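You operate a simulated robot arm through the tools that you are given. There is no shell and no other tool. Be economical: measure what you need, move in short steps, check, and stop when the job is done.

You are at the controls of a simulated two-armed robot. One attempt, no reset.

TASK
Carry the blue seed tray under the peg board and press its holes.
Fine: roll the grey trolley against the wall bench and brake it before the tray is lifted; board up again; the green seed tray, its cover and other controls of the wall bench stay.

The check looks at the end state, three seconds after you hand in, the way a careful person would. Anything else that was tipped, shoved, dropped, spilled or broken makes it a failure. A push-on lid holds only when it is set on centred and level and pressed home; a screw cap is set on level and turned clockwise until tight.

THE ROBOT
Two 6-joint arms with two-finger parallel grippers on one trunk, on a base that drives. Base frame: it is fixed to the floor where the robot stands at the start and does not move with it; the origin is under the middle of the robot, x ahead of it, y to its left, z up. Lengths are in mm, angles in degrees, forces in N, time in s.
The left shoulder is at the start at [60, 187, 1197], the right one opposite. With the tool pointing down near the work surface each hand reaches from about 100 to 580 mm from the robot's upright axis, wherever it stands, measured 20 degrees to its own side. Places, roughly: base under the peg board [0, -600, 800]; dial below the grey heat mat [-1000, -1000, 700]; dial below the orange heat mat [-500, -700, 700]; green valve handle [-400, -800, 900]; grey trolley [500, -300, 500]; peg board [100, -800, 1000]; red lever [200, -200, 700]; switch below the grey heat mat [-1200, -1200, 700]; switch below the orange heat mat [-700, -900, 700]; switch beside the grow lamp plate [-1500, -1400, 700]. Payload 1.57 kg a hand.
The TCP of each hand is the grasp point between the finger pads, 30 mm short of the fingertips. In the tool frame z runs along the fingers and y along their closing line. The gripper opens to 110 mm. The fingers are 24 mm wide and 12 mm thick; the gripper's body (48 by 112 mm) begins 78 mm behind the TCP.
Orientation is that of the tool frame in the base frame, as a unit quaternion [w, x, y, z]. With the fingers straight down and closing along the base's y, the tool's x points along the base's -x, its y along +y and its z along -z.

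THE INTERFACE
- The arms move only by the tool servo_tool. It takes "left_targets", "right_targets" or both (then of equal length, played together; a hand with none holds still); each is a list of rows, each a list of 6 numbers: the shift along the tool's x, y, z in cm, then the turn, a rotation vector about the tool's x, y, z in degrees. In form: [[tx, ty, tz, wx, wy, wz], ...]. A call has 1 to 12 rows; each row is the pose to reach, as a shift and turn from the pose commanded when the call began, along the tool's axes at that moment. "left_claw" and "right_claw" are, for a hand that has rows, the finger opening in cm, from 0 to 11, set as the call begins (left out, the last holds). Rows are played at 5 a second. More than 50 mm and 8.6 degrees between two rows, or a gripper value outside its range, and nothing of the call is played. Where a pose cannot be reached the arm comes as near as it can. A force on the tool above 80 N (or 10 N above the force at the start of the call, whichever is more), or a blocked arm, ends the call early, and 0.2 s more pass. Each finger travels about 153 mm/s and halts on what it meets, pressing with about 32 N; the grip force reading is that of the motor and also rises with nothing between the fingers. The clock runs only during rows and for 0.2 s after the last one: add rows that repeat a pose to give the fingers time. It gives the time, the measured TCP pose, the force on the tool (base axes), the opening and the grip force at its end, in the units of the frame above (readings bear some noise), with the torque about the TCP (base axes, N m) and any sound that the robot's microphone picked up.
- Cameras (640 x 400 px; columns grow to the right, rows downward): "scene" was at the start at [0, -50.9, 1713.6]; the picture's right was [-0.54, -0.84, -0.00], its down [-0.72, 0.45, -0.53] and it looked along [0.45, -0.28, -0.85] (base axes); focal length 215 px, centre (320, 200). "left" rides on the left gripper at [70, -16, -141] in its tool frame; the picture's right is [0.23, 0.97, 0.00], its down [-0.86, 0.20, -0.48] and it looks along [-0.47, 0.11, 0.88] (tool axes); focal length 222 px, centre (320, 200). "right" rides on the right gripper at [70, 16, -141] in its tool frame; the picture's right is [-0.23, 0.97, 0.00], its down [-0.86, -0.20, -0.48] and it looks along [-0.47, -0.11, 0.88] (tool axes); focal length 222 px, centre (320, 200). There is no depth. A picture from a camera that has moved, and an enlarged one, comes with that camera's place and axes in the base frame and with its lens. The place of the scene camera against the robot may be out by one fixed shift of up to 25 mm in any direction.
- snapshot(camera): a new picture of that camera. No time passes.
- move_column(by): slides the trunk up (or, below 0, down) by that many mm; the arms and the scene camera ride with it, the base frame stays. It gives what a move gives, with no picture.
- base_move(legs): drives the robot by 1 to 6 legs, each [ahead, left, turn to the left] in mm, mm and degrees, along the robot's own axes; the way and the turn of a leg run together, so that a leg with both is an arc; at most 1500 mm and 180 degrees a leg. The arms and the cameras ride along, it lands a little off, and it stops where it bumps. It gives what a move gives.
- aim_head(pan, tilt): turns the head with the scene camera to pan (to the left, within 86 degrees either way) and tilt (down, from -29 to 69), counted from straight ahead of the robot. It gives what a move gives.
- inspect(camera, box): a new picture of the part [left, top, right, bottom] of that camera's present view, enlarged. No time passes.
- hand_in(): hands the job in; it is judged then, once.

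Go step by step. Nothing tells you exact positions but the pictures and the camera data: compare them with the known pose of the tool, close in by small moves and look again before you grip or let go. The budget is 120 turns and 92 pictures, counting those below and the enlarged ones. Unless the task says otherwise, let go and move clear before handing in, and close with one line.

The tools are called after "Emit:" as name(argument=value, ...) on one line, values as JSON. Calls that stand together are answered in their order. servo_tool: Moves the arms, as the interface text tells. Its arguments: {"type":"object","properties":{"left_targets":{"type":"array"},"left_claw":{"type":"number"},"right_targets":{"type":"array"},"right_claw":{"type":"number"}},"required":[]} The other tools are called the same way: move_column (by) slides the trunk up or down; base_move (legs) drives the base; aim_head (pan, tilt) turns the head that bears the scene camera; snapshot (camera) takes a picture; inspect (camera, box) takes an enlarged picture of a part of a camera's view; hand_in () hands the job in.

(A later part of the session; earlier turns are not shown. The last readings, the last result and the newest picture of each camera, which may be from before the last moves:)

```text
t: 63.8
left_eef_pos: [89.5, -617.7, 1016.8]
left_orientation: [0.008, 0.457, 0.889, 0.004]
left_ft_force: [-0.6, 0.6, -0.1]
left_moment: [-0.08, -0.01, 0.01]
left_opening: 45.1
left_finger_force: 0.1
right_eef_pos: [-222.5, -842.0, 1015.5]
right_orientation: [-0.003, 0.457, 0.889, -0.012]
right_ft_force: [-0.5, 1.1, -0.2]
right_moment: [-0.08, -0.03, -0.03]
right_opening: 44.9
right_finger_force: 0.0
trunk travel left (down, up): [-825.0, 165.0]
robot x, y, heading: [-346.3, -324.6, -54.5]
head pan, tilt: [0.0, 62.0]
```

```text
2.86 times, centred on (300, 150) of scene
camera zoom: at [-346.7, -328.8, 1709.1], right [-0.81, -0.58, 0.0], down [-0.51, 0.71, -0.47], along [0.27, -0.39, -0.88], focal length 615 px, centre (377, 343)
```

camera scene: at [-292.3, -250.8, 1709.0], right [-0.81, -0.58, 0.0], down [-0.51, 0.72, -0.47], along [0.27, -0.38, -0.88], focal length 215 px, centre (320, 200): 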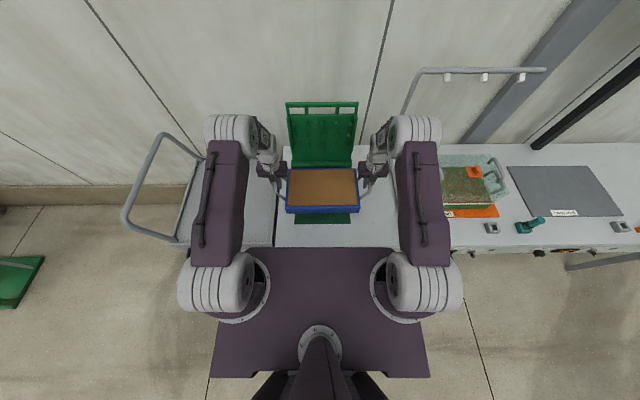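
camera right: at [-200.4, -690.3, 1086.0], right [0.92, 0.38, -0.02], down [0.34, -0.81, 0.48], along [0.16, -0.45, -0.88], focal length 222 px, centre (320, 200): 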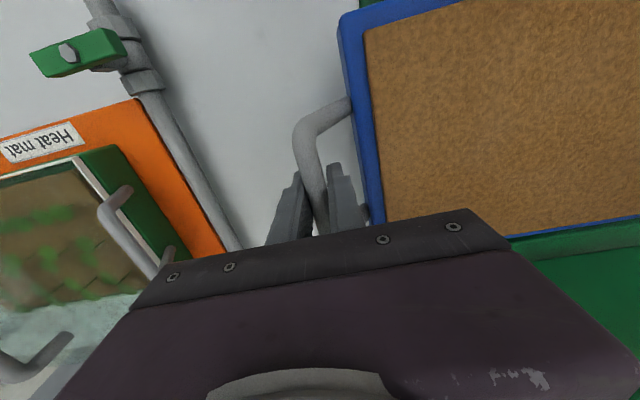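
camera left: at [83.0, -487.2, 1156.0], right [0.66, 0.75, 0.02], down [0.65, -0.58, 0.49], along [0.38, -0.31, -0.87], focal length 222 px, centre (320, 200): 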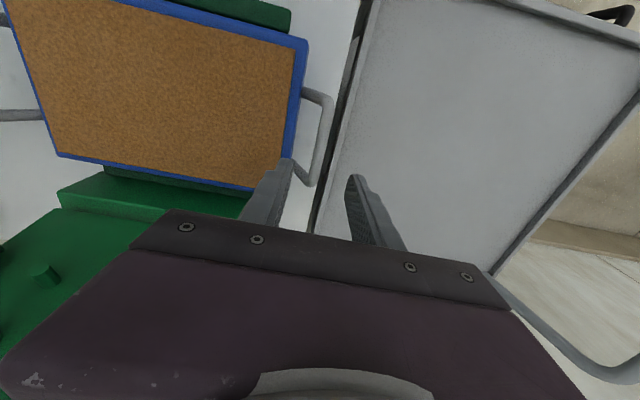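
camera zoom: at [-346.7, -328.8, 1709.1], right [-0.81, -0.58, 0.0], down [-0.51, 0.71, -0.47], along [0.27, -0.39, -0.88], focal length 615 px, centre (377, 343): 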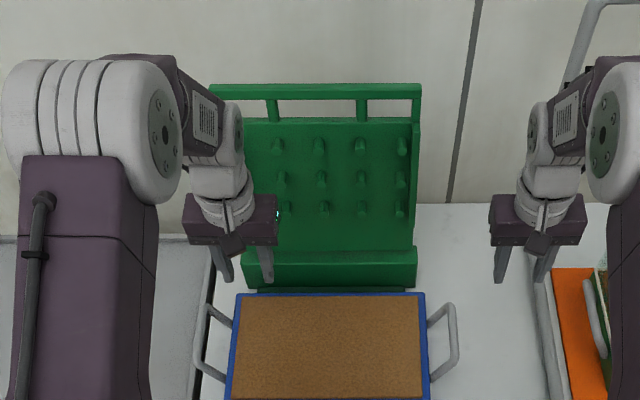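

The top rail is a ~20 mm bar at s 260–544, d≈756, z≈1138 (hinge near d 690, z 840). I'll use the left hand, rolled 90° so its fingers straddle the bar front/back; first raise and roll it, and tuck the right hand back.

Emit:
servo_tool(left_targets=[[1.5, 0, -4, 0, 0, 0], [3, 0, -8, 0, 0, 0], [4.5, 0, -12, 0, 0, 0], [6, 0, -16, 0, 0, 0], [7, 0, -18, 0, 0, 8], [8, 0, -18, 0, 0, 16], [8, 0, -18, 0, 0, 24], [8, 0, -18, 0, 0, 32], [8, 0, -18, 0, 0, 40], [8, 0, -18, 0, 0, 48], [8, 0, -18, 0, 0, 56], [8, 0, -18, 0, 0, 64]], right_targets=[[1.2, 0, -1, 0, 0, 0], [2.4, 0, -2, 0, 0, 0], [3.6, 0, -3, 0, 0, 0], [4.8, 0, -4, 0, 0, 0], [6, 0, -5, 0, 0, 0], [7.2, 0, -6, 0, 0, 0], [8.4, 0, -7, 0, 0, 0], [9.6, 0, -8, 0, 0, 0], [10.8, 0, -9, 0, 0, 0], [12, 0, -10, 0, 0, 0], [13, 0, -11, 0, 0, 0], [14, 0, -12, 0, 0, 0]])

Emit:
servo_tool(left_targets=[[0, 0, 0, 0, 0, 8.5], [0, 0, 0, 0, 0, 17], [0, 0, 0, 0, 0, 26], [0, 0, 0, 0, 0, 26]])

```text
t: 66.4
left_eef_pos: [41.7, -559.9, 1194.4]
left_orientation: [0.002, 0.859, 0.511, 0.01]
left_ft_force: [-0.7, 0.2, 0.1]
left_moment: [-0.04, -0.02, 0.02]
left_opening: 45.1
left_finger_force: 0.0
right_eef_pos: [-299.3, -731.4, 1132.5]
right_orientation: [-0.006, 0.457, 0.889, -0.01]
right_ft_force: [-0.5, -0.6, -0.8]
right_moment: [0.04, 0.0, 0.04]
right_opening: 44.9
right_finger_force: 0.0
trunk travel left (down, up): [-825.0, 165.0]
robot x, y, heading: [-347.5, -321.0, -54.5]
head pan, tilt: [0.0, 62.0]
```

```text
refused: row 3 steps farther than a row can; nothing moved
```

Emit:
servo_tool(left_targets=[[0, 0, 0, 0, 0, 8.5], [0, 0, 0, 0, 0, 17], [0, 0, 0, 0, 0, 25.5], [0, 0, 0, 0, 0, 25.5]])

Emit:
servo_tool(left_targets=[[0, 0, 0, -8, 0, 0], [0, 0, 0, -16, 0, 0], [0, 0, 0, -24, 0, 0], [0, 0, 0, -32, 0, 0], [0, 0, 0, -40, 0, 0], [0, 0, 0, -48, 0, 0], [0, 0, 0, -48, 0, 0]], left_claw=5.5)

Emit:
snapshot(camera="left")

Emit:
snapshot(camera="scene")

```text
t: 67.4
left_eef_pos: [42.4, -559.9, 1193.4]
left_orientation: [-0.001, 0.951, 0.309, 0.009]
left_ft_force: [0.3, 0.3, 0.3]
left_moment: [0.01, -0.01, 0.0]
left_opening: 45.0
left_finger_force: 0.1
right_eef_pos: [-299.0, -731.8, 1132.5]
right_orientation: [-0.006, 0.457, 0.889, -0.01]
right_ft_force: [-0.1, 0.3, -0.4]
right_moment: [-0.01, 0.0, -0.03]
right_opening: 45.0
right_finger_force: 0.1
trunk travel left (down, up): [-825.0, 165.0]
robot x, y, heading: [-348.7, -322.5, -54.6]
head pan, tilt: [0.0, 62.0]
```

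```text
t: 69.0
left_eef_pos: [57.9, -583.3, 1204.9]
left_orientation: [0.386, 0.869, 0.279, 0.134]
left_ft_force: [-0.4, -0.1, 0.1]
left_moment: [0.01, 0.02, -0.01]
left_opening: 55.1
left_finger_force: 0.1
left hand out of reach, approached as far as the arm can: row 5, 6, 7
right_eef_pos: [-298.7, -730.8, 1132.9]
right_orientation: [-0.006, 0.457, 0.889, -0.01]
right_ft_force: [-0.5, -0.6, 0.6]
right_moment: [0.01, 0.0, 0.03]
right_opening: 44.9
right_finger_force: 0.0
trunk travel left (down, up): [-825.0, 165.0]
robot x, y, heading: [-346.0, -323.8, -54.5]
head pan, tilt: [0.0, 62.0]
```

```text
25 pictures are left
camera left: at [45.6, -449.7, 1288.0], right [0.55, -0.4, 0.73], down [-0.83, -0.33, 0.45], along [0.06, -0.86, -0.51], focal length 222 px, centre (320, 200)
```

left: 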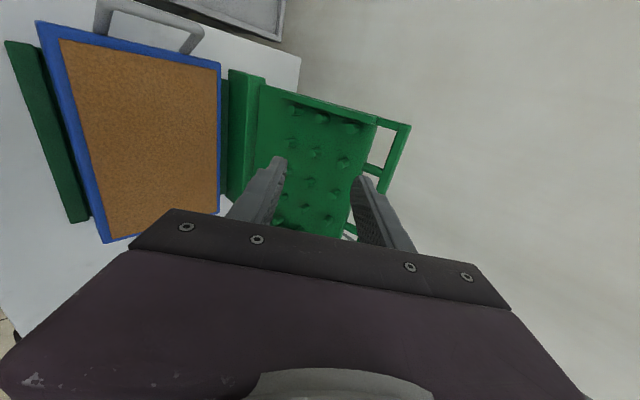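

```text
24 pictures are left
camera scene: at [-343.2, -339.4, 1709.0], right [-0.81, -0.58, 0.0], down [-0.51, 0.72, -0.47], along [0.27, -0.38, -0.88], focal length 215 px, centre (320, 200)
```

scene: 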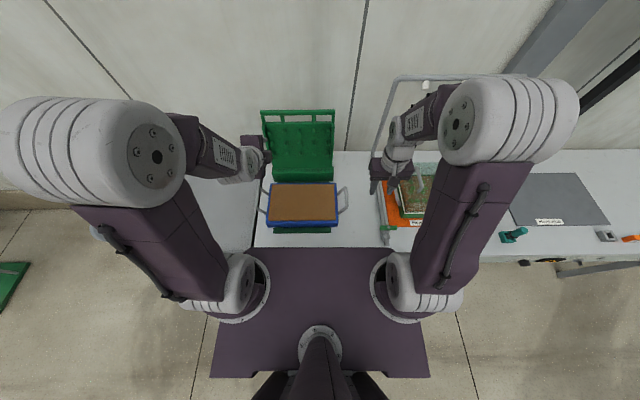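

The left hand is rolled and pitched ~48°, pointing at the rail. I move it to a pre-approach point in front of the rail's middle slot.

Emit:
servo_tool(left_targets=[[-2.1, 2.4, 3, 0, 0, 0], [-4.2, 4.8, 6, 0, 0, 0], [-6.3, 7.2, 9, 0, 0, 0], [-8.4, 9.6, 12, 0, 0, 0], [-10.6, 12, 14.8, 0, 0, 0], [-10.6, 12, 14.8, 0, 0, 0]])

Emit:
snapshot(camera="left")

Emit:
inspect(camera="scene", box=[220, 80, 370, 200])

```text
t: 70.4
left_eef_pos: [82.4, -799.4, 1190.9]
left_orientation: [0.388, 0.868, 0.28, 0.134]
left_ft_force: [-1.9, 0.3, 0.0]
left_moment: [0.02, -0.01, -0.01]
left_opening: 54.9
left_finger_force: 0.0
right_eef_pos: [-299.9, -730.7, 1132.8]
right_orientation: [-0.006, 0.457, 0.889, -0.01]
right_ft_force: [-0.3, -0.3, 0.3]
right_moment: [0.0, 0.0, -0.03]
right_opening: 45.0
right_finger_force: 0.1
trunk travel left (down, up): [-825.0, 165.0]
robot x, y, heading: [-350.4, -322.6, -54.3]
head pan, tilt: [0.0, 62.0]
```

```text
23 pictures are left
camera left: at [69.7, -664.7, 1274.5], right [0.55, -0.4, 0.73], down [-0.83, -0.33, 0.45], along [0.06, -0.86, -0.51], focal length 222 px, centre (320, 200)
```

left: 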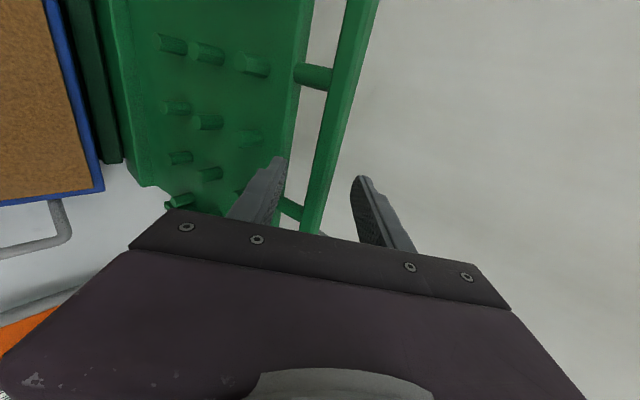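

```text
3.33 times, centred on (295, 140) of scene
camera zoom: at [-344.0, -338.3, 1709.0], right [-0.81, -0.58, 0.0], down [-0.51, 0.72, -0.47], along [0.27, -0.38, -0.88], focal length 718 px, centre (403, 400)
```

zoom: 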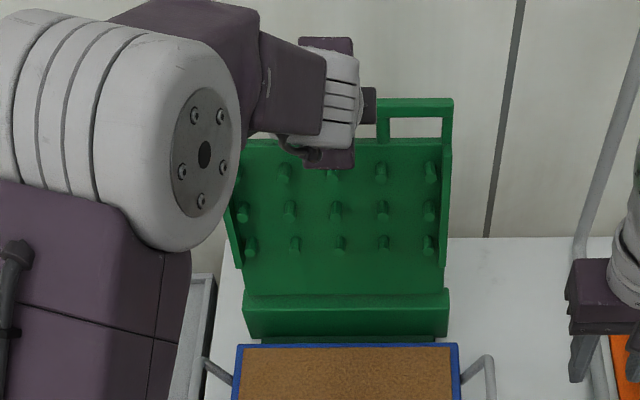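

The bar is lined up between the fingers. I advance along the tool axis to straddle it.

Emit:
servo_tool(left_targets=[[0, 0.1, 2.3, 0, 0, 0], [0, 0.1, 4.6, 0, 0, 0], [0, 0.1, 6.6, 0, 0, 0], [0, 0.1, 6.6, 0, 0, 0]])

Emit:
snapshot(camera="left")

Emit:
inspect(camera="scene", box=[240, 90, 370, 170])

```text
t: 71.2
left_eef_pos: [93.3, -812.5, 1175.2]
left_orientation: [0.406, 0.86, 0.276, 0.136]
left_ft_force: [-31.8, 45.4, 46.0]
left_moment: [1.8, 1.9, -0.58]
left_opening: 54.1
left_finger_force: 0.0
left hand out of reach, approached as far as the arm can: row 2, 3
right_eef_pos: [-310.6, -713.2, 1139.3]
right_orientation: [0.003, 0.457, 0.89, -0.013]
right_ft_force: [-0.5, 0.1, 0.9]
right_moment: [-0.04, 0.02, 0.02]
right_opening: 45.0
right_finger_force: 0.0
trunk travel left (down, up): [-825.0, 165.0]
robot x, y, heading: [-350.7, -318.5, -54.5]
head pan, tilt: [0.0, 62.0]
stopped in row 3 (left hand): the force on the tool passed its limit (the readings are from after the stop); the commanded pose is now the measured one
```

```text
21 pictures are left
camera left: at [79.9, -674.8, 1252.8], right [0.54, -0.37, 0.76], down [-0.84, -0.31, 0.45], along [0.06, -0.88, -0.48], focal length 222 px, centre (320, 200)
```

left: 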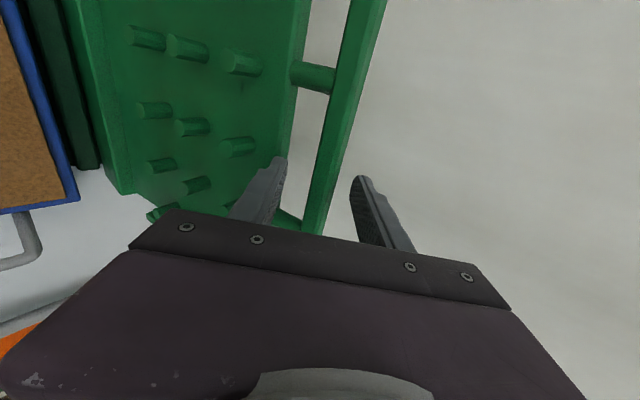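

```text
4.92 times, centred on (305, 130) of scene
camera zoom: at [-362.3, -311.6, 1709.7], right [-0.81, -0.58, 0.0], down [-0.51, 0.71, -0.49], along [0.28, -0.4, -0.87], focal length 1060 px, centre (394, 545)
```

zoom: 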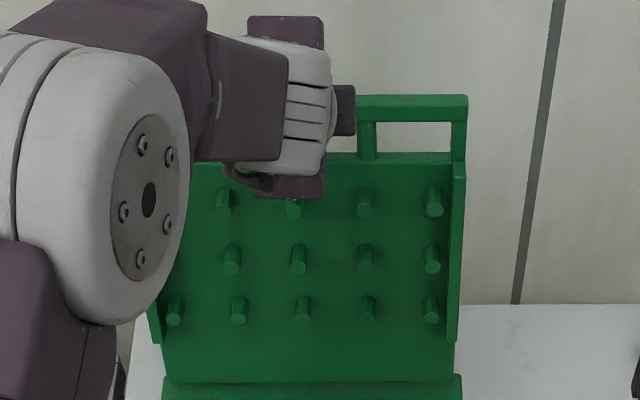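

The front fingertip touches the plate: the rail is nearer than estimated (≈ d 721, z 1166) and is already between the fingers. I retreat 5 mm, then start tipping the board by backing the base.

Emit:
servo_tool(left_targets=[[0, 0, -0.3, 0, 0, 0], [0, 0, -0.7, 0, 0, 0], [0, 0, -0.7, 0, 0, 0]])

Emit:
base_move(legs=[[-50, 0, 0]])

Emit:
snapshot(camera="left")

Emit:
inspect(camera="scene", box=[220, 80, 380, 200])

```text
t: 72.0
left_eef_pos: [92.9, -812.1, 1174.8]
left_orientation: [0.402, 0.862, 0.277, 0.137]
left_ft_force: [-27.8, 38.0, 44.3]
left_moment: [1.43, 1.62, -0.49]
left_opening: 51.7
left_finger_force: 0.0
right_eef_pos: [-309.5, -717.8, 1137.7]
right_orientation: [0.001, 0.457, 0.889, -0.013]
right_ft_force: [1.3, 0.1, -0.4]
right_moment: [0.0, 0.01, 0.0]
right_opening: 45.0
right_finger_force: 0.0
trunk travel left (down, up): [-825.0, 165.0]
robot x, y, heading: [-348.5, -323.0, -54.4]
head pan, tilt: [0.0, 62.0]
```

```text
t: 72.9
left_eef_pos: [77.6, -789.5, 1156.3]
left_orientation: [0.392, 0.867, 0.277, 0.133]
left_ft_force: [1.1, -1.8, 0.3]
left_moment: [-0.06, 0.0, 0.03]
left_opening: 57.4
left_finger_force: 0.8
right_eef_pos: [-325.5, -695.1, 1129.4]
right_orientation: [-0.008, 0.458, 0.889, -0.009]
right_ft_force: [1.0, -0.7, 0.7]
right_moment: [0.06, 0.01, -0.01]
right_opening: 45.2
right_finger_force: 0.1
trunk travel left (down, up): [-825.0, 165.0]
robot x, y, heading: [-378.8, -277.9, -54.3]
head pan, tilt: [0.0, 62.0]
```

```text
19 pictures are left
camera left: at [64.9, -654.3, 1238.9], right [0.55, -0.39, 0.74], down [-0.83, -0.32, 0.45], along [0.06, -0.86, -0.5], focal length 222 px, centre (320, 200)
```

left: 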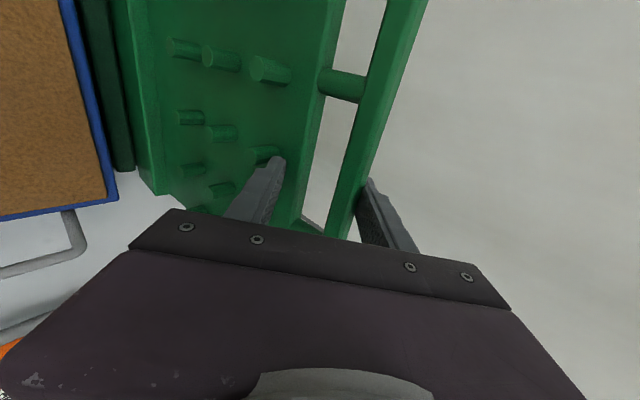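

```text
3.33 times, centred on (300, 140) of scene
camera zoom: at [-368.0, -305.8, 1708.8], right [-0.81, -0.58, 0.0], down [-0.51, 0.72, -0.47], along [0.27, -0.38, -0.89], focal length 718 px, centre (387, 400)
```

zoom: 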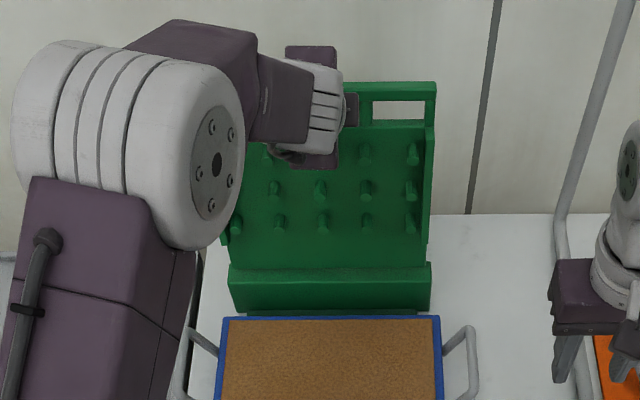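

The rail is now against the back finger. Continue backing 40 mm.

Emit:
base_move(legs=[[-40, 0, 0]])

Emit:
snapshot(camera="left")

```text
t: 73.8
left_eef_pos: [55.1, -757.0, 1157.4]
left_orientation: [0.391, 0.867, 0.279, 0.134]
left_ft_force: [0.6, -0.5, 0.3]
left_moment: [0.0, 0.03, -0.02]
left_opening: 55.4
left_finger_force: 0.4
right_eef_pos: [-348.0, -663.1, 1129.3]
right_orientation: [-0.008, 0.458, 0.889, -0.009]
right_ft_force: [0.3, -0.2, -0.3]
right_moment: [0.05, 0.03, -0.02]
right_opening: 45.2
right_finger_force: 0.1
trunk travel left (down, up): [-825.0, 165.0]
robot x, y, heading: [-399.1, -249.9, -54.4]
head pan, tilt: [0.0, 62.0]
```

```text
17 pictures are left
camera left: at [42.2, -622.2, 1239.0], right [0.55, -0.39, 0.74], down [-0.83, -0.32, 0.45], along [0.06, -0.86, -0.5], focal length 222 px, centre (320, 200)
```

left: 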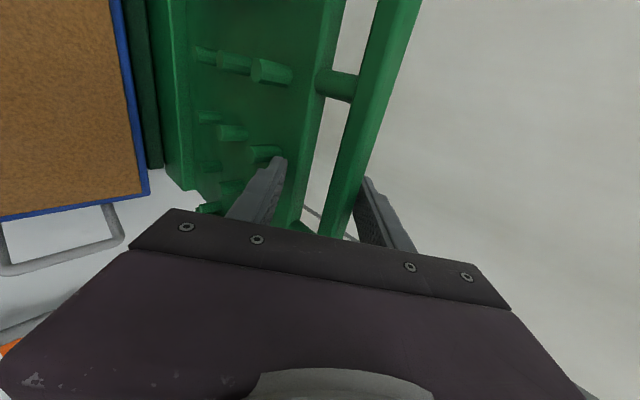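

The board follows easily with no force. Back the base 35 more, then carry on with the arm along the arc to about 44° forward, and check.

Emit:
base_move(legs=[[-32, 0, 0]])

Emit:
servo_tool(left_targets=[[0, -1.9, -1.2, 0, 0, 0], [0, -3.84, -2.33, 0, 0, 0], [0, -5.9, -3.3, 0, 0, 0], [0, -8.0, -4.24, 0, 0, 0], [0, -10.1, -4.9, 0, 0, 0], [0, -12.3, -5.46, 0, 0, 0], [0, -14.6, -5.8, 0, 0, 0], [0, -16.8, -6.1, 0, 0, 0], [0, -16.8, -6.1, 0, 0, 0]])

Emit:
snapshot(camera="left")

Emit:
snapshot(camera="scene")

```text
t: 74.6
left_eef_pos: [31.6, -725.5, 1164.8]
left_orientation: [0.397, 0.864, 0.278, 0.135]
left_ft_force: [-3.7, 6.7, 20.5]
left_moment: [0.18, 0.24, -0.02]
left_opening: 44.1
left_finger_force: 0.2
right_eef_pos: [-370.7, -630.2, 1132.9]
right_orientation: [-0.004, 0.457, 0.89, -0.009]
right_ft_force: [0.4, 0.7, -0.2]
right_moment: [0.02, -0.03, 0.06]
right_opening: 44.9
right_finger_force: 0.2
trunk travel left (down, up): [-825.0, 165.0]
robot x, y, heading: [-419.3, -222.8, -54.1]
head pan, tilt: [0.0, 62.0]
```

```text
t: 76.6
left_eef_pos: [-57.6, -599.7, 1075.8]
left_orientation: [0.396, 0.865, 0.278, 0.136]
left_ft_force: [-0.9, 1.7, -1.8]
left_moment: [-0.06, 0.02, -0.03]
left_opening: 57.3
left_finger_force: 1.6
right_eef_pos: [-369.1, -632.0, 1132.4]
right_orientation: [-0.006, 0.457, 0.889, -0.01]
right_ft_force: [-0.5, -0.6, 0.3]
right_moment: [0.0, -0.01, -0.02]
right_opening: 44.9
right_finger_force: 0.1
trunk travel left (down, up): [-825.0, 165.0]
robot x, y, heading: [-421.8, -223.3, -54.5]
head pan, tilt: [0.0, 62.0]
```

```text
16 pictures are left
camera left: at [-69.6, -463.8, 1155.9], right [0.55, -0.38, 0.74], down [-0.83, -0.32, 0.45], along [0.06, -0.87, -0.49], focal length 222 px, centre (320, 200)
```

left: 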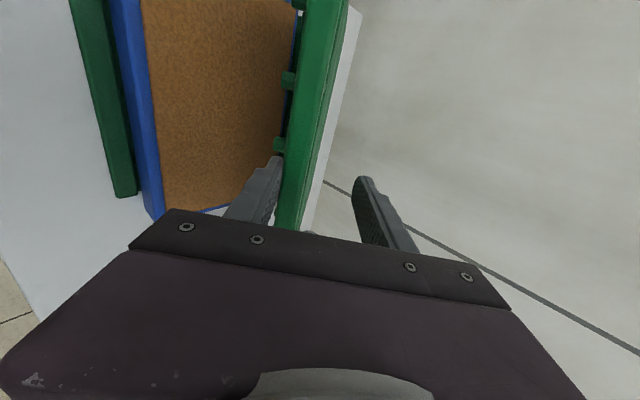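

```text
15 pictures are left
camera scene: at [-414.6, -240.0, 1709.0], right [-0.81, -0.58, 0.0], down [-0.51, 0.72, -0.47], along [0.27, -0.38, -0.88], focal length 215 px, centre (320, 200)
```

scene: 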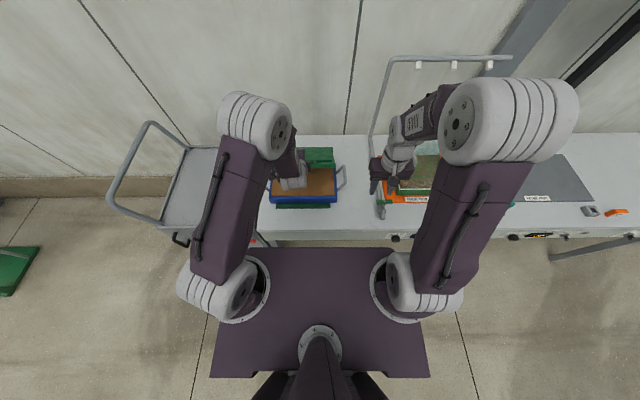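

The board is leaning forward on the front finger under control. Continue down the arc.

Emit:
servo_tool(left_targets=[[0, -2.2, 0, 0, 0, 0], [0, -4.54, 0.05, 0, 0, 0], [0, -6.8, 0.3, 0, 0, 0], [0, -9.06, 0.62, 0, 0, 0], [0, -11.2, 1.2, 0, 0, 0], [0, -13.4, 1.85, 0, 0, 0], [0, -15.5, 2.7, 0, 0, 0], [0, -15.5, 2.7, 0, 0, 0]])

Emit:
snapshot(camera="left")

Emit:
inspect(camera="scene", box=[240, 130, 370, 230])

```text
t: 78.4
left_eef_pos: [-105.7, -589.1, 959.0]
left_orientation: [0.393, 0.866, 0.278, 0.136]
left_ft_force: [-2.4, 3.9, -2.6]
left_moment: [0.01, 0.05, 0.08]
left_opening: 59.6
left_finger_force: 2.4
left hand out of reach, approached as far as the arm can: row 4, 5, 6, 7, 8
right_eef_pos: [-369.5, -632.2, 1131.9]
right_orientation: [-0.007, 0.457, 0.889, -0.009]
right_ft_force: [0.3, -0.5, 0.5]
right_moment: [-0.03, 0.0, 0.0]
right_opening: 44.8
right_finger_force: 0.1
trunk travel left (down, up): [-825.0, 165.0]
robot x, y, heading: [-419.1, -222.2, -54.3]
head pan, tilt: [0.0, 62.0]
```

```text
14 pictures are left
camera left: at [-118.3, -453.4, 1040.4], right [0.55, -0.39, 0.74], down [-0.83, -0.32, 0.45], along [0.06, -0.86, -0.5], focal length 222 px, centre (320, 200)
```

left: 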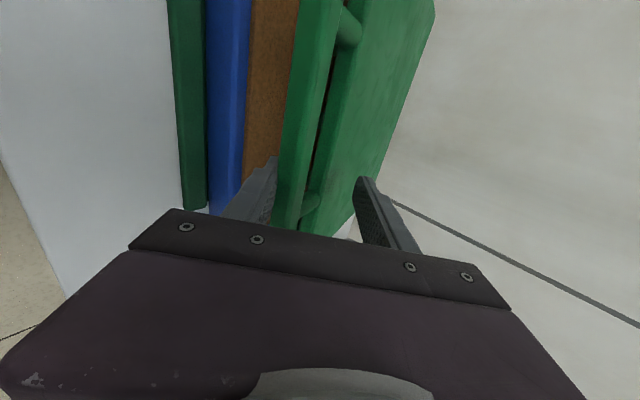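

```text
4.00 times, centred on (305, 180) of scene
camera zoom: at [-414.9, -239.5, 1709.0], right [-0.81, -0.58, 0.0], down [-0.51, 0.72, -0.47], along [0.27, -0.38, -0.88], focal length 861 px, centre (380, 280)
```

zoom: 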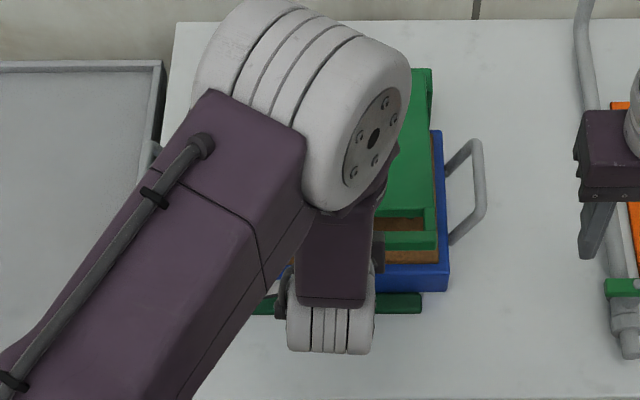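

The board is ~20° from horizontal; the arm is near its inner limit, so I back the base 30 mm and make a small test step of the arm.

Emit:
base_move(legs=[[-30, 0, 0]])

Emit:
servo_tool(left_targets=[[0, 0.5, 1.2, 0, 0, 0], [0, 0.9, 2.5, 0, 0, 0], [0, 0.9, 2.5, 0, 0, 0]])

```text
t: 79.3
left_eef_pos: [-118.6, -568.8, 956.8]
left_orientation: [0.391, 0.867, 0.279, 0.135]
left_ft_force: [-0.1, -0.8, -0.2]
left_moment: [-0.01, -0.02, 0.01]
left_opening: 55.0
left_finger_force: 0.1
right_eef_pos: [-383.5, -614.1, 1128.8]
right_orientation: [-0.009, 0.456, 0.89, -0.009]
right_ft_force: [0.4, -1.0, 0.2]
right_moment: [0.03, 0.0, 0.02]
right_opening: 44.9
right_finger_force: 0.0
trunk travel left (down, up): [-825.0, 165.0]
robot x, y, heading: [-436.1, -196.6, -54.4]
head pan, tilt: [0.0, 62.0]
```

```text
t: 80.1
left_eef_pos: [-106.7, -583.9, 949.1]
left_orientation: [0.394, 0.865, 0.278, 0.136]
left_ft_force: [-0.6, 0.8, 0.8]
left_moment: [0.02, 0.02, -0.01]
left_opening: 55.0
left_finger_force: 0.0
right_eef_pos: [-387.6, -607.7, 1131.8]
right_orientation: [-0.006, 0.457, 0.889, -0.011]
right_ft_force: [-0.1, -0.6, 0.2]
right_moment: [-0.03, -0.05, 0.01]
right_opening: 45.0
right_finger_force: 0.1
trunk travel left (down, up): [-825.0, 165.0]
robot x, y, heading: [-436.1, -197.3, -54.3]
head pan, tilt: [0.0, 62.0]
```

Emit:
snapshot(camera="left")

```text
12 pictures are left
camera left: at [-120.2, -448.8, 1031.6], right [0.55, -0.39, 0.74], down [-0.83, -0.32, 0.45], along [0.06, -0.86, -0.5], focal length 222 px, centre (320, 200)
```

left: 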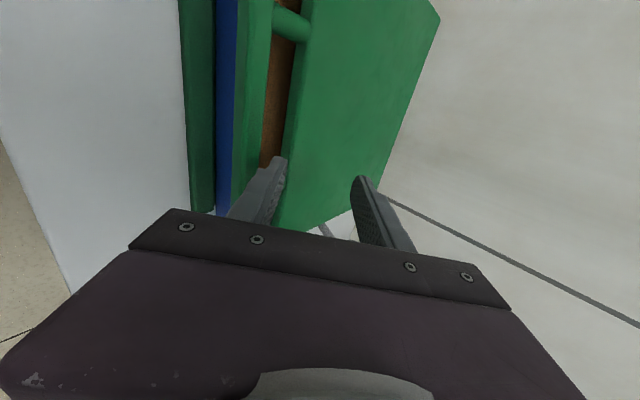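

The board has settled down onto the tray (rail below the fingers). I raise the hand straight up, turn it vertical with fingers closed, ready to press from above.

Emit:
servo_tool(left_targets=[[0, 1.5, -1.35, 0, 0, 0], [0, 3, -2.7, 0, 0, 0], [0, 4.5, -4.0, 0, 0, 0], [0, 6, -5.4, 0, 0, 0], [0, 7.4, -6.7, 0, 0, 0]])

Emit:
servo_tool(left_targets=[[0, 0, 0, 8, 0, 0], [0, 0, 0, 16, 0, 0], [0, 0, 0, 24, 0, 0], [0, 0, 0, 32, 0, 0], [0, 0, 0, 40, 0, 0], [0, 0, 0, 48, 0, 0], [0, 0, 0, 48, 0, 0]], left_claw=0)

Emit:
snapshot(camera="left")

```text
t: 81.3
left_eef_pos: [-110.0, -582.5, 1050.4]
left_orientation: [0.393, 0.866, 0.279, 0.135]
left_ft_force: [0.0, -0.9, 0.4]
left_moment: [0.01, -0.01, -0.01]
left_opening: 55.0
left_finger_force: 0.0
right_eef_pos: [-387.0, -608.1, 1132.9]
right_orientation: [-0.006, 0.457, 0.889, -0.01]
right_ft_force: [0.0, -0.5, 0.0]
right_moment: [-0.01, 0.01, -0.01]
right_opening: 45.3
right_finger_force: 0.1
trunk travel left (down, up): [-825.0, 165.0]
robot x, y, heading: [-440.2, -199.3, -54.4]
head pan, tilt: [0.0, 62.0]
```

```text
t: 82.9
left_eef_pos: [-128.7, -561.8, 1022.2]
left_orientation: [0.182, 0.936, 0.3, 0.034]
left_ft_force: [-0.2, -0.6, 0.3]
left_moment: [0.01, -0.01, 0.01]
left_opening: 0.1
left_finger_force: 21.4
left hand out of reach, approached as far as the arm can: row 3, 4, 5, 6, 7
right_eef_pos: [-387.2, -608.9, 1132.0]
right_orientation: [-0.006, 0.458, 0.889, -0.01]
right_ft_force: [-0.2, 0.2, -0.1]
right_moment: [0.02, 0.0, 0.01]
right_opening: 45.0
right_finger_force: 0.0
trunk travel left (down, up): [-825.0, 165.0]
robot x, y, heading: [-438.0, -199.2, -54.3]
head pan, tilt: [0.0, 62.0]
```

```text
11 pictures are left
camera left: at [-104.1, -464.2, 1145.0], right [0.72, -0.6, 0.34], down [-0.67, -0.49, 0.56], along [-0.17, -0.63, -0.76], focal length 222 px, centre (320, 200)
```

left: 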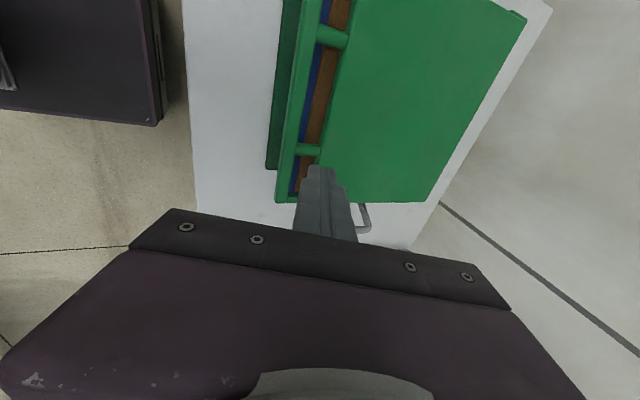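

Board is down flat on the tray. I drive ahead 60 mm and bring the hand above the plate's middle, upright.

Emit:
base_move(legs=[[60, 0, 0]])

Emit:
servo_tool(left_targets=[[1, 1.9, 0.7, 0, 0, 0], [2, 3.7, 1.4, 0, 0, 0], [3, 5.6, 2.15, 7, 0, 0], [3, 5.6, 2.15, 14, 0, 0], [3, 5.6, 2.15, 21, 0, 0], [3, 5.6, 2.15, 21, 0, 0]])

Emit:
snapshot(camera="left")

```text
t: 83.8
left_eef_pos: [-96.8, -606.8, 1026.3]
left_orientation: [0.184, 0.935, 0.301, 0.034]
left_ft_force: [-1.0, 0.2, -0.7]
left_moment: [-0.01, -0.03, 0.0]
left_opening: 0.0
left_finger_force: 21.1
right_eef_pos: [-355.4, -652.1, 1134.2]
right_orientation: [-0.003, 0.457, 0.889, -0.011]
right_ft_force: [-1.2, 0.9, -0.6]
right_moment: [-0.08, -0.06, 0.0]
right_opening: 45.0
right_finger_force: 0.1
trunk travel left (down, up): [-825.0, 165.0]
robot x, y, heading: [-402.4, -248.9, -54.5]
head pan, tilt: [0.0, 62.0]
```

```text
t: 85.2
left_eef_pos: [-33.5, -642.0, 1020.6]
left_orientation: [0.007, 0.953, 0.302, -0.021]
left_ft_force: [0.6, -0.2, 1.0]
left_moment: [0.0, 0.02, 0.01]
left_opening: 0.0
left_finger_force: 21.1
left hand out of reach, approached as far as the arm can: row 1, 2, 3, 4
right_eef_pos: [-353.3, -657.8, 1131.8]
right_orientation: [-0.005, 0.457, 0.889, -0.009]
right_ft_force: [0.6, 0.1, 0.3]
right_moment: [0.0, 0.01, 0.02]
right_opening: 45.0
right_finger_force: 0.1
trunk travel left (down, up): [-825.0, 165.0]
robot x, y, heading: [-404.3, -248.2, -54.5]
head pan, tilt: [0.0, 62.0]
```

```text
10 pictures are left
camera left: at [18.3, -585.4, 1159.1], right [0.75, -0.67, -0.01], down [-0.57, -0.64, 0.52], along [-0.35, -0.38, -0.86], focal length 222 px, centre (320, 200)
```

left: 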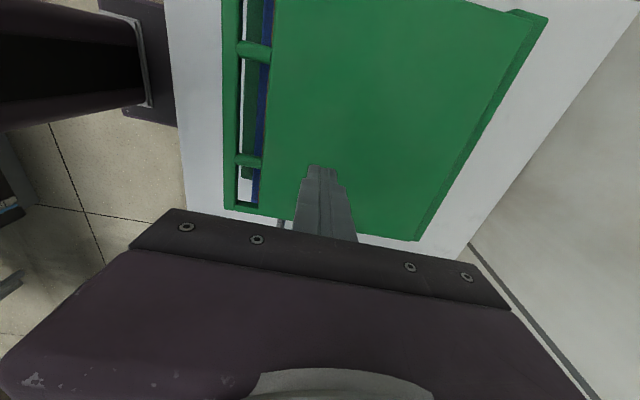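

The closed fingers are above the plate centre. Descend and press until the force limit.

Emit:
servo_tool(left_targets=[[0, 0, 3, 0, 0, 0], [0, 0, 6, 0, 0, 0], [0, 0, 8, 0, 0, 0], [0, 0, 9, 0, 0, 0], [0, 0, 10, 0, 0, 0], [0, 0, 11, 0, 0, 0], [0, 0, 12, 0, 0, 0], [0, 0, 13, 0, 0, 0], [0, 0, 14, 0, 0, 0], [0, 0, 15, 0, 0, 0], [0, 0, 15.7, 0, 0, 0]])

Emit:
snapshot(camera="left")

```text
t: 86.7
left_eef_pos: [-37.6, -644.1, 925.1]
left_orientation: [0.019, 0.953, 0.302, -0.019]
left_ft_force: [-7.7, 27.4, 54.2]
left_moment: [1.27, -0.05, 0.1]
left_opening: 0.1
left_finger_force: 21.4
right_eef_pos: [-356.4, -649.1, 1136.1]
right_orientation: [-0.003, 0.456, 0.89, -0.011]
right_ft_force: [-0.3, -0.3, -0.5]
right_moment: [0.03, -0.02, 0.01]
right_opening: 45.1
right_finger_force: 0.1
trunk travel left (down, up): [-825.0, 165.0]
robot x, y, heading: [-401.9, -248.0, -54.4]
head pan, tilt: [0.0, 62.0]
stopped in row 7 (left hand): the force on the tool passed its limit (the readings are from after the stop); the commanded pose is now the measured one
```

```text
9 pictures are left
camera left: at [14.1, -584.1, 1063.0], right [0.75, -0.67, 0.01], down [-0.57, -0.63, 0.52], along [-0.34, -0.4, -0.85], focal length 222 px, centre (320, 200)
```

left: 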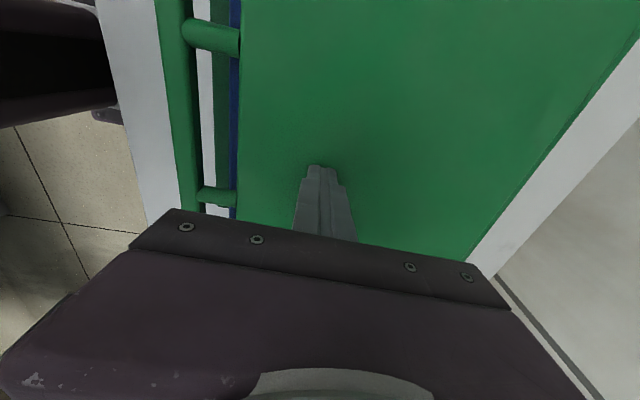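

Plate top contact is at z≈895 there. I'll press again nearer the front edge for more leverage, and compare heights.

Emit:
servo_tool(left_targets=[[0, 0, -1.5, 0, 0, 0], [0, 0, -3, 0, 0, 0], [0, -3, -3, 0, 0, 0], [0, -6, -3, 0, 0, 0], [0, -6, -1.5, 0, 0, 0], [0, -6, -0.5, 0, 0, 0], [0, -6, 0.5, 0, 0, 0], [0, -6, 1.5, 0, 0, 0], [0, -6, 2.5, 0, 0, 0], [0, -6, 3.5, 0, 0, 0], [0, -6, 4.5, 0, 0, 0], [0, -6, 5.5, 0, 0, 0]])

Emit:
inspect(camera="scene", box=[240, 120, 370, 230])

```text
t: 88.4
left_eef_pos: [-69.7, -601.6, 925.0]
left_orientation: [0.027, 0.953, 0.302, -0.018]
left_ft_force: [-8.5, 28.5, 68.6]
left_moment: [1.51, -0.13, 0.08]
left_opening: 0.0
left_finger_force: 20.9
right_eef_pos: [-355.1, -649.8, 1136.8]
right_orientation: [-0.002, 0.457, 0.889, -0.012]
right_ft_force: [0.1, -0.5, 0.3]
right_moment: [0.01, 0.01, 0.0]
right_opening: 45.1
right_finger_force: 0.0
trunk travel left (down, up): [-825.0, 165.0]
robot x, y, heading: [-401.1, -247.5, -54.2]
head pan, tilt: [0.0, 62.0]
stopped in row 8 (left hand): the force on the tool passed its limit (the readings are from after the stop); the commanded pose is now the measured one
```

```text
3.64 times, centred on (305, 175) of scene
camera zoom: at [-405.2, -252.5, 1709.9], right [-0.81, -0.58, 0.0], down [-0.51, 0.71, -0.48], along [0.28, -0.39, -0.88], focal length 783 px, centre (374, 291)
```

zoom: 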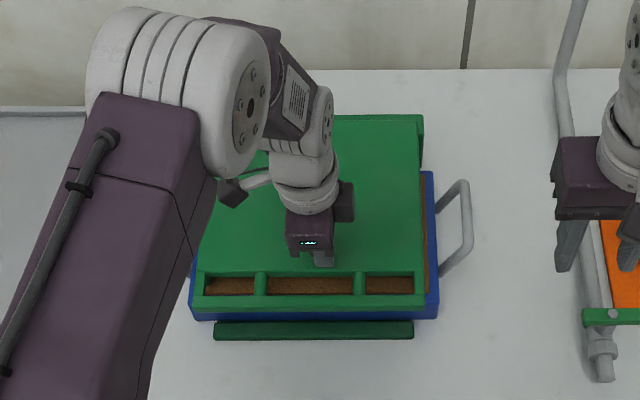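

Plate top is at the same height (z≈895) at both spots, i.e. the board is level and pressed home. Now raise the board: lift the hand, back the base, pitch the hand again to hook under the rail.

Emit:
servo_tool(left_targets=[[0, 0, -2, 0, 0, 0], [0, 0, -4, 0, 0, 0], [0, 0, -7, 0, 0, 0], [0, 0, -10, 0, 0, 0]])

Emit:
base_move(legs=[[-115, 0, 0]])

Emit:
servo_tool(left_targets=[[0, 0, 0, -8, 0, 0], [0, 0, 0, -16, 0, 0], [0, 0, 0, -24, 0, 0], [0, 0, 0, -32, 0, 0], [0, 0, 0, -40, 0, 0], [0, 0, 0, -48, 0, 0], [0, 0, 0, -51, 0, 0], [0, 0, 0, -51, 0, 0]], left_claw=5.5)

```text
t: 89.4
left_eef_pos: [-61.9, -602.5, 1016.0]
left_orientation: [0.025, 0.953, 0.301, -0.02]
left_ft_force: [-0.2, 0.0, -0.8]
left_moment: [0.01, 0.01, 0.03]
left_opening: 0.1
left_finger_force: 21.3
right_eef_pos: [-350.7, -656.7, 1131.2]
right_orientation: [-0.007, 0.457, 0.889, -0.009]
right_ft_force: [-0.2, -0.2, 0.4]
right_moment: [0.02, 0.02, -0.01]
right_opening: 44.8
right_finger_force: 0.1
trunk travel left (down, up): [-825.0, 165.0]
robot x, y, heading: [-400.9, -247.0, -54.3]
head pan, tilt: [0.0, 62.0]
```

```text
t: 90.6
left_eef_pos: [-128.0, -509.4, 1016.9]
left_orientation: [0.024, 0.953, 0.303, -0.021]
left_ft_force: [-1.3, 0.6, 1.0]
left_moment: [0.02, 0.07, -0.02]
left_opening: 0.0
left_finger_force: 21.3
right_eef_pos: [-416.6, -563.6, 1130.7]
right_orientation: [-0.006, 0.456, 0.89, -0.009]
right_ft_force: [0.5, 0.1, 0.0]
right_moment: [0.03, 0.04, 0.01]
right_opening: 45.0
right_finger_force: 0.1
trunk travel left (down, up): [-825.0, 165.0]
robot x, y, heading: [-469.8, -153.4, -54.3]
head pan, tilt: [0.0, 62.0]
```

```text
t: 92.4
left_eef_pos: [-126.1, -525.8, 1026.9]
left_orientation: [0.429, 0.85, 0.283, 0.112]
left_ft_force: [0.4, 0.5, -0.4]
left_moment: [0.0, 0.01, -0.01]
left_opening: 55.0
left_finger_force: 0.1
left hand out of reach, approached as far as the arm can: row 3, 4, 7, 8
right_eef_pos: [-418.8, -562.7, 1131.5]
right_orientation: [-0.007, 0.455, 0.891, -0.009]
right_ft_force: [-0.5, -0.6, 0.0]
right_moment: [0.01, -0.01, 0.0]
right_opening: 45.0
right_finger_force: 0.0
trunk travel left (down, up): [-825.0, 165.0]
robot x, y, heading: [-474.6, -150.0, -54.0]
head pan, tilt: [0.0, 62.0]
```

Pitched ~52°. Move to the pre-hook point in front of the rail and look.

Emit:
servo_tool(left_targets=[[0.3, -2.6, 1.7, 0, 0, 0], [0.6, -5.1, 3.3, 0, 0, 0], [0.8, -7.65, 4.97, 0, 0, 0], [0.8, -7.65, 4.97, 0, 0, 0]])

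Emit:
snapshot(camera="left")

```text
t: 93.4
left_eef_pos: [-122.1, -557.5, 938.8]
left_orientation: [0.431, 0.85, 0.282, 0.113]
left_ft_force: [0.1, 0.0, -0.2]
left_moment: [0.0, 0.0, -0.03]
left_opening: 55.2
left_finger_force: 0.0
left hand out of reach, approached as far as the arm can: row 1, 2, 3, 4
right_eef_pos: [-417.5, -561.8, 1131.9]
right_orientation: [-0.006, 0.455, 0.89, -0.009]
right_ft_force: [-0.6, 0.4, -0.2]
right_moment: [0.01, 0.02, -0.02]
right_opening: 44.9
right_finger_force: 0.0
trunk travel left (down, up): [-825.0, 165.0]
robot x, y, heading: [-469.6, -150.7, -54.2]
head pan, tilt: [0.0, 62.0]
```

```text
7 pictures are left
camera left: at [-132.4, -414.4, 1008.2], right [0.56, -0.33, 0.76], down [-0.83, -0.27, 0.49], along [0.04, -0.91, -0.42], focal length 222 px, centre (320, 200)
```

left: 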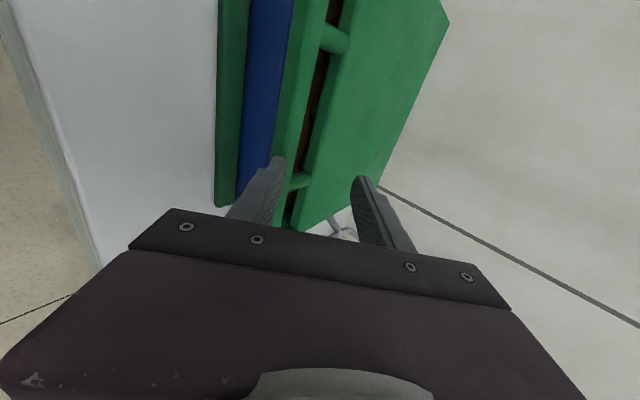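

The rail is just outside the front finger's line and I'm at the inner reach limit; back the base 30 mm and then advance under the rail.

Emit:
base_move(legs=[[-32, 0, 0]])

Emit:
servo_tool(left_targets=[[0, -0.9, 1.5, 0, 0, 0], [0, -0.9, 3, 0, 0, 0], [0, -0.9, 4.5, 0, 0, 0], [0, -0.9, 5.7, 0, 0, 0], [0, -0.9, 5.7, 0, 0, 0]])

Emit:
snapshot(camera="left")

```text
t: 94.2
left_eef_pos: [-137.8, -536.2, 935.2]
left_orientation: [0.427, 0.852, 0.281, 0.112]
left_ft_force: [-0.3, -0.5, -0.6]
left_moment: [0.0, 0.01, -0.01]
left_opening: 55.3
left_finger_force: 0.1
right_eef_pos: [-433.9, -542.3, 1128.9]
right_orientation: [-0.009, 0.456, 0.89, -0.009]
right_ft_force: [-0.2, -0.8, 0.0]
right_moment: [0.05, 0.08, -0.02]
right_opening: 44.9
right_finger_force: 0.1
trunk travel left (down, up): [-825.0, 165.0]
robot x, y, heading: [-488.0, -125.8, -54.1]
head pan, tilt: [0.0, 62.0]
```

```text
t: 95.4
left_eef_pos: [-119.1, -565.8, 896.7]
left_orientation: [0.43, 0.85, 0.282, 0.112]
left_ft_force: [-0.7, 1.0, 0.5]
left_moment: [0.01, -0.01, 0.01]
left_opening: 55.3
left_finger_force: 0.1
right_eef_pos: [-436.6, -538.2, 1132.0]
right_orientation: [-0.005, 0.455, 0.89, -0.01]
right_ft_force: [-0.5, -0.1, 1.1]
right_moment: [0.0, 0.0, 0.0]
right_opening: 45.0
right_finger_force: 0.1
trunk travel left (down, up): [-825.0, 165.0]
robot x, y, heading: [-486.0, -125.5, -54.3]
head pan, tilt: [0.0, 62.0]
```

```text
6 pictures are left
camera left: at [-128.3, -422.9, 966.1], right [0.56, -0.33, 0.76], down [-0.83, -0.27, 0.49], along [0.04, -0.91, -0.42], focal length 222 px, centre (320, 200)
```

left: 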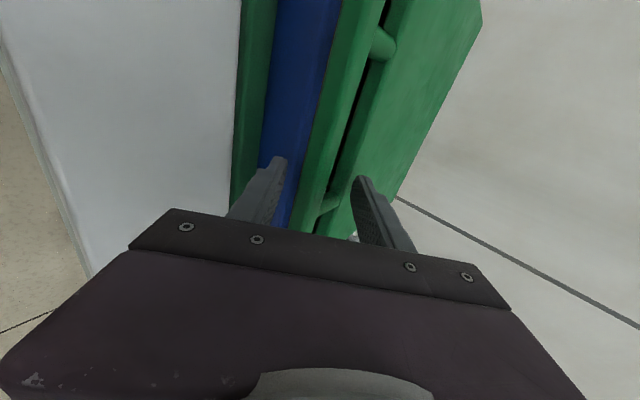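

The rail is now between the fingers with the front finger beneath it. Lift along the arc to about 45°.

Emit:
servo_tool(left_targets=[[0, 2, -1.1, 0, 0, 0], [0, 3.9, -2.1, 0, 0, 0], [0, 5.9, -2.9, 0, 0, 0], [0, 7.85, -3.55, 0, 0, 0], [0, 9.9, -4.05, 0, 0, 0], [0, 11.95, -4.43, 0, 0, 0], [0, 14.0, -4.6, 0, 0, 0], [0, 16.1, -4.7, 0, 0, 0], [0, 18.2, -4.6, 0, 0, 0], [0, 20.3, -4.46, 0, 0, 0], [0, 20.3, -4.46, 0, 0, 0]])

Emit:
snapshot(camera="left")

```text
t: 97.8
left_eef_pos: [-61.7, -632.3, 1086.7]
left_orientation: [0.43, 0.851, 0.281, 0.113]
left_ft_force: [-1.4, 1.6, -1.7]
left_moment: [0.03, 0.0, 0.01]
left_opening: 57.1
left_finger_force: 1.7
right_eef_pos: [-436.4, -538.4, 1133.0]
right_orientation: [-0.006, 0.456, 0.89, -0.009]
right_ft_force: [-0.3, -0.4, 0.2]
right_moment: [-0.01, 0.03, -0.02]
right_opening: 44.8
right_finger_force: 0.1
trunk travel left (down, up): [-825.0, 165.0]
robot x, y, heading: [-486.8, -129.6, -54.3]
head pan, tilt: [0.0, 62.0]
```

```text
5 pictures are left
camera left: at [-71.0, -488.7, 1155.7], right [0.56, -0.33, 0.76], down [-0.83, -0.27, 0.49], along [0.04, -0.91, -0.42], focal length 222 px, centre (320, 200)
```

left: 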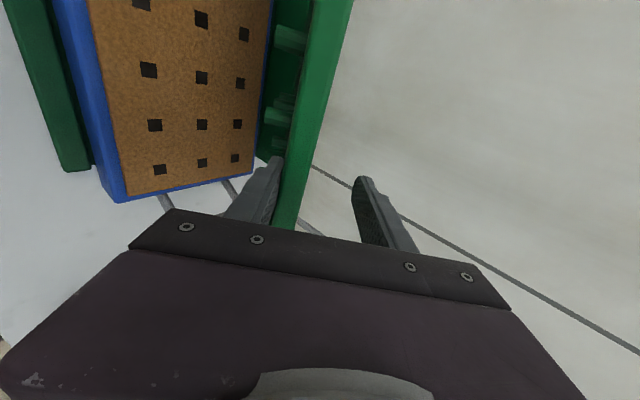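

Holes are visible in the soil, and the board is coming up. Continue: a bit more arc, then base forward with lift.

Emit:
servo_tool(left_targets=[[0, 2, 0.4, 0, 0, 0], [0, 4.1, 0.9, 0, 0, 0], [0, 5.3, 0, 0, 0, 0], [0, 5.3, 0, 0, 0, 0]])

Emit:
base_move(legs=[[54, 0, 0]])

Emit:
servo_tool(left_targets=[[0, 0.8, -0.6, 0, 0, 0], [0, 1.5, -1.1, 0, 0, 0], [0, 1.5, -1.1, 0, 0, 0]])

Emit:
snapshot(camera="left")

```text
t: 98.8
left_eef_pos: [-40.5, -657.8, 1129.2]
left_orientation: [0.43, 0.85, 0.282, 0.113]
left_ft_force: [-0.9, 0.8, -2.6]
left_moment: [0.01, -0.05, -0.02]
left_opening: 57.0
left_finger_force: 1.0
right_eef_pos: [-437.1, -536.7, 1131.7]
right_orientation: [-0.005, 0.455, 0.89, -0.01]
right_ft_force: [0.6, -0.5, -0.3]
right_moment: [-0.05, 0.03, 0.01]
right_opening: 44.9
right_finger_force: 0.0
trunk travel left (down, up): [-825.0, 165.0]
robot x, y, heading: [-488.2, -126.1, -54.3]
head pan, tilt: [0.0, 62.0]
```

```text
t: 99.8
left_eef_pos: [-15.6, -690.4, 1140.7]
left_orientation: [0.44, 0.846, 0.28, 0.115]
left_ft_force: [-17.1, 26.4, 52.3]
left_moment: [1.07, 0.08, 0.31]
left_opening: 34.6
left_finger_force: 0.1
right_eef_pos: [-412.5, -570.1, 1137.6]
right_orientation: [-0.001, 0.456, 0.89, -0.013]
right_ft_force: [-0.1, 0.1, 0.4]
right_moment: [0.01, 0.01, 0.0]
right_opening: 44.9
right_finger_force: 0.0
trunk travel left (down, up): [-825.0, 165.0]
robot x, y, heading: [-456.5, -170.5, -54.0]
head pan, tilt: [0.0, 62.0]
```

```text
t: 100.6
left_eef_pos: [-10.1, -700.4, 1152.2]
left_orientation: [0.435, 0.848, 0.281, 0.114]
left_ft_force: [-4.2, 3.3, 5.3]
left_moment: [0.24, 0.17, 0.05]
left_opening: 53.5
left_finger_force: 0.0
right_eef_pos: [-406.1, -577.9, 1132.3]
right_orientation: [-0.005, 0.456, 0.89, -0.009]
right_ft_force: [0.2, -0.7, -0.5]
right_moment: [-0.02, -0.01, 0.0]
right_opening: 45.2
right_finger_force: 0.1
trunk travel left (down, up): [-825.0, 165.0]
robot x, y, heading: [-457.9, -167.5, -54.0]
head pan, tilt: [0.0, 62.0]
```

```text
4 pictures are left
camera left: at [-20.4, -556.6, 1219.5], right [0.55, -0.32, 0.77], down [-0.83, -0.26, 0.49], along [0.04, -0.91, -0.41], focal length 222 px, centre (320, 200)
```

left: 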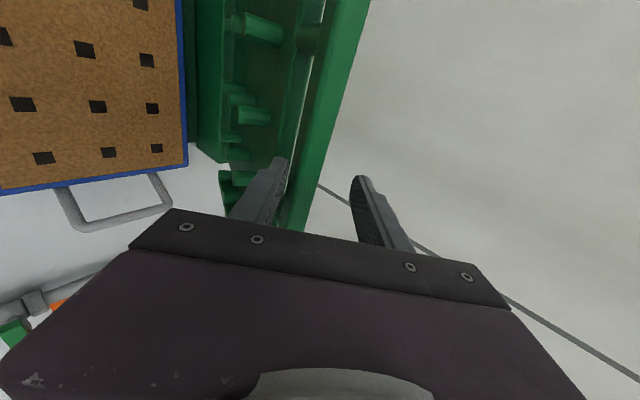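

Board is at about 25° from vertical. I add 18 mm of lift, then drive forward in steps.

Emit:
servo_tool(left_targets=[[0, 0.8, -0.6, 0, 0, 0], [0, 1.6, -1.2, 0, 0, 0], [0, 1.6, -1.2, 0, 0, 0]])

Emit:
base_move(legs=[[35, 0, 0]])

Emit:
servo_tool(left_targets=[[0, 0.5, -0.4, 0, 0, 0], [0, 0.8, -0.6, 0, 0, 0]])

Emit:
base_move(legs=[[40, 0, 0]])

```text
t: 101.4
left_eef_pos: [-5.6, -699.2, 1171.5]
left_orientation: [0.434, 0.848, 0.281, 0.113]
left_ft_force: [-0.5, 0.7, -2.6]
left_moment: [0.04, -0.05, 0.01]
left_opening: 57.1
left_finger_force: 1.0
right_eef_pos: [-406.6, -579.8, 1131.8]
right_orientation: [-0.006, 0.455, 0.89, -0.01]
right_ft_force: [0.0, -0.2, 0.1]
right_moment: [0.01, 0.0, 0.01]
right_opening: 45.1
right_finger_force: 0.1
trunk travel left (down, up): [-825.0, 165.0]
robot x, y, heading: [-458.2, -169.3, -53.9]
head pan, tilt: [0.0, 62.0]
```

```text
t: 102.2
left_eef_pos: [13.4, -726.2, 1172.6]
left_orientation: [0.434, 0.848, 0.282, 0.114]
left_ft_force: [-0.3, 0.9, -0.7]
left_moment: [0.04, 0.01, -0.01]
left_opening: 56.9
left_finger_force: 0.7
right_eef_pos: [-386.9, -605.7, 1132.3]
right_orientation: [-0.006, 0.455, 0.89, -0.011]
right_ft_force: [0.2, 1.7, -0.2]
right_moment: [0.01, 0.0, -0.03]
right_opening: 45.0
right_finger_force: 0.0
trunk travel left (down, up): [-825.0, 165.0]
robot x, y, heading: [-437.4, -197.6, -54.1]
head pan, tilt: [0.0, 62.0]
```

```text
t: 102.8
left_eef_pos: [15.5, -728.3, 1180.8]
left_orientation: [0.434, 0.848, 0.282, 0.114]
left_ft_force: [0.3, 0.5, -2.5]
left_moment: [-0.02, -0.04, -0.03]
left_opening: 57.3
left_finger_force: 1.4
right_eef_pos: [-385.2, -610.4, 1130.9]
right_orientation: [-0.006, 0.455, 0.89, -0.009]
right_ft_force: [-0.4, -0.4, 0.4]
right_moment: [-0.05, 0.0, 0.03]
right_opening: 44.7
right_finger_force: 0.1
trunk travel left (down, up): [-825.0, 165.0]
robot x, y, heading: [-433.6, -200.5, -54.5]
head pan, tilt: [0.0, 62.0]
```

```text
t: 103.7
left_eef_pos: [40.2, -761.2, 1175.9]
left_orientation: [0.431, 0.85, 0.283, 0.112]
left_ft_force: [2.9, -3.8, -18.2]
left_moment: [-0.55, -0.87, -0.09]
left_opening: 65.7
left_finger_force: 5.6
right_eef_pos: [-360.1, -642.7, 1129.5]
right_orientation: [-0.008, 0.455, 0.89, -0.009]
right_ft_force: [0.7, -0.9, 0.3]
right_moment: [0.04, -0.01, 0.02]
right_opening: 45.0
right_finger_force: 0.0
trunk travel left (down, up): [-825.0, 165.0]
robot x, y, heading: [-413.0, -229.4, -54.2]
head pan, tilt: [0.0, 62.0]
```

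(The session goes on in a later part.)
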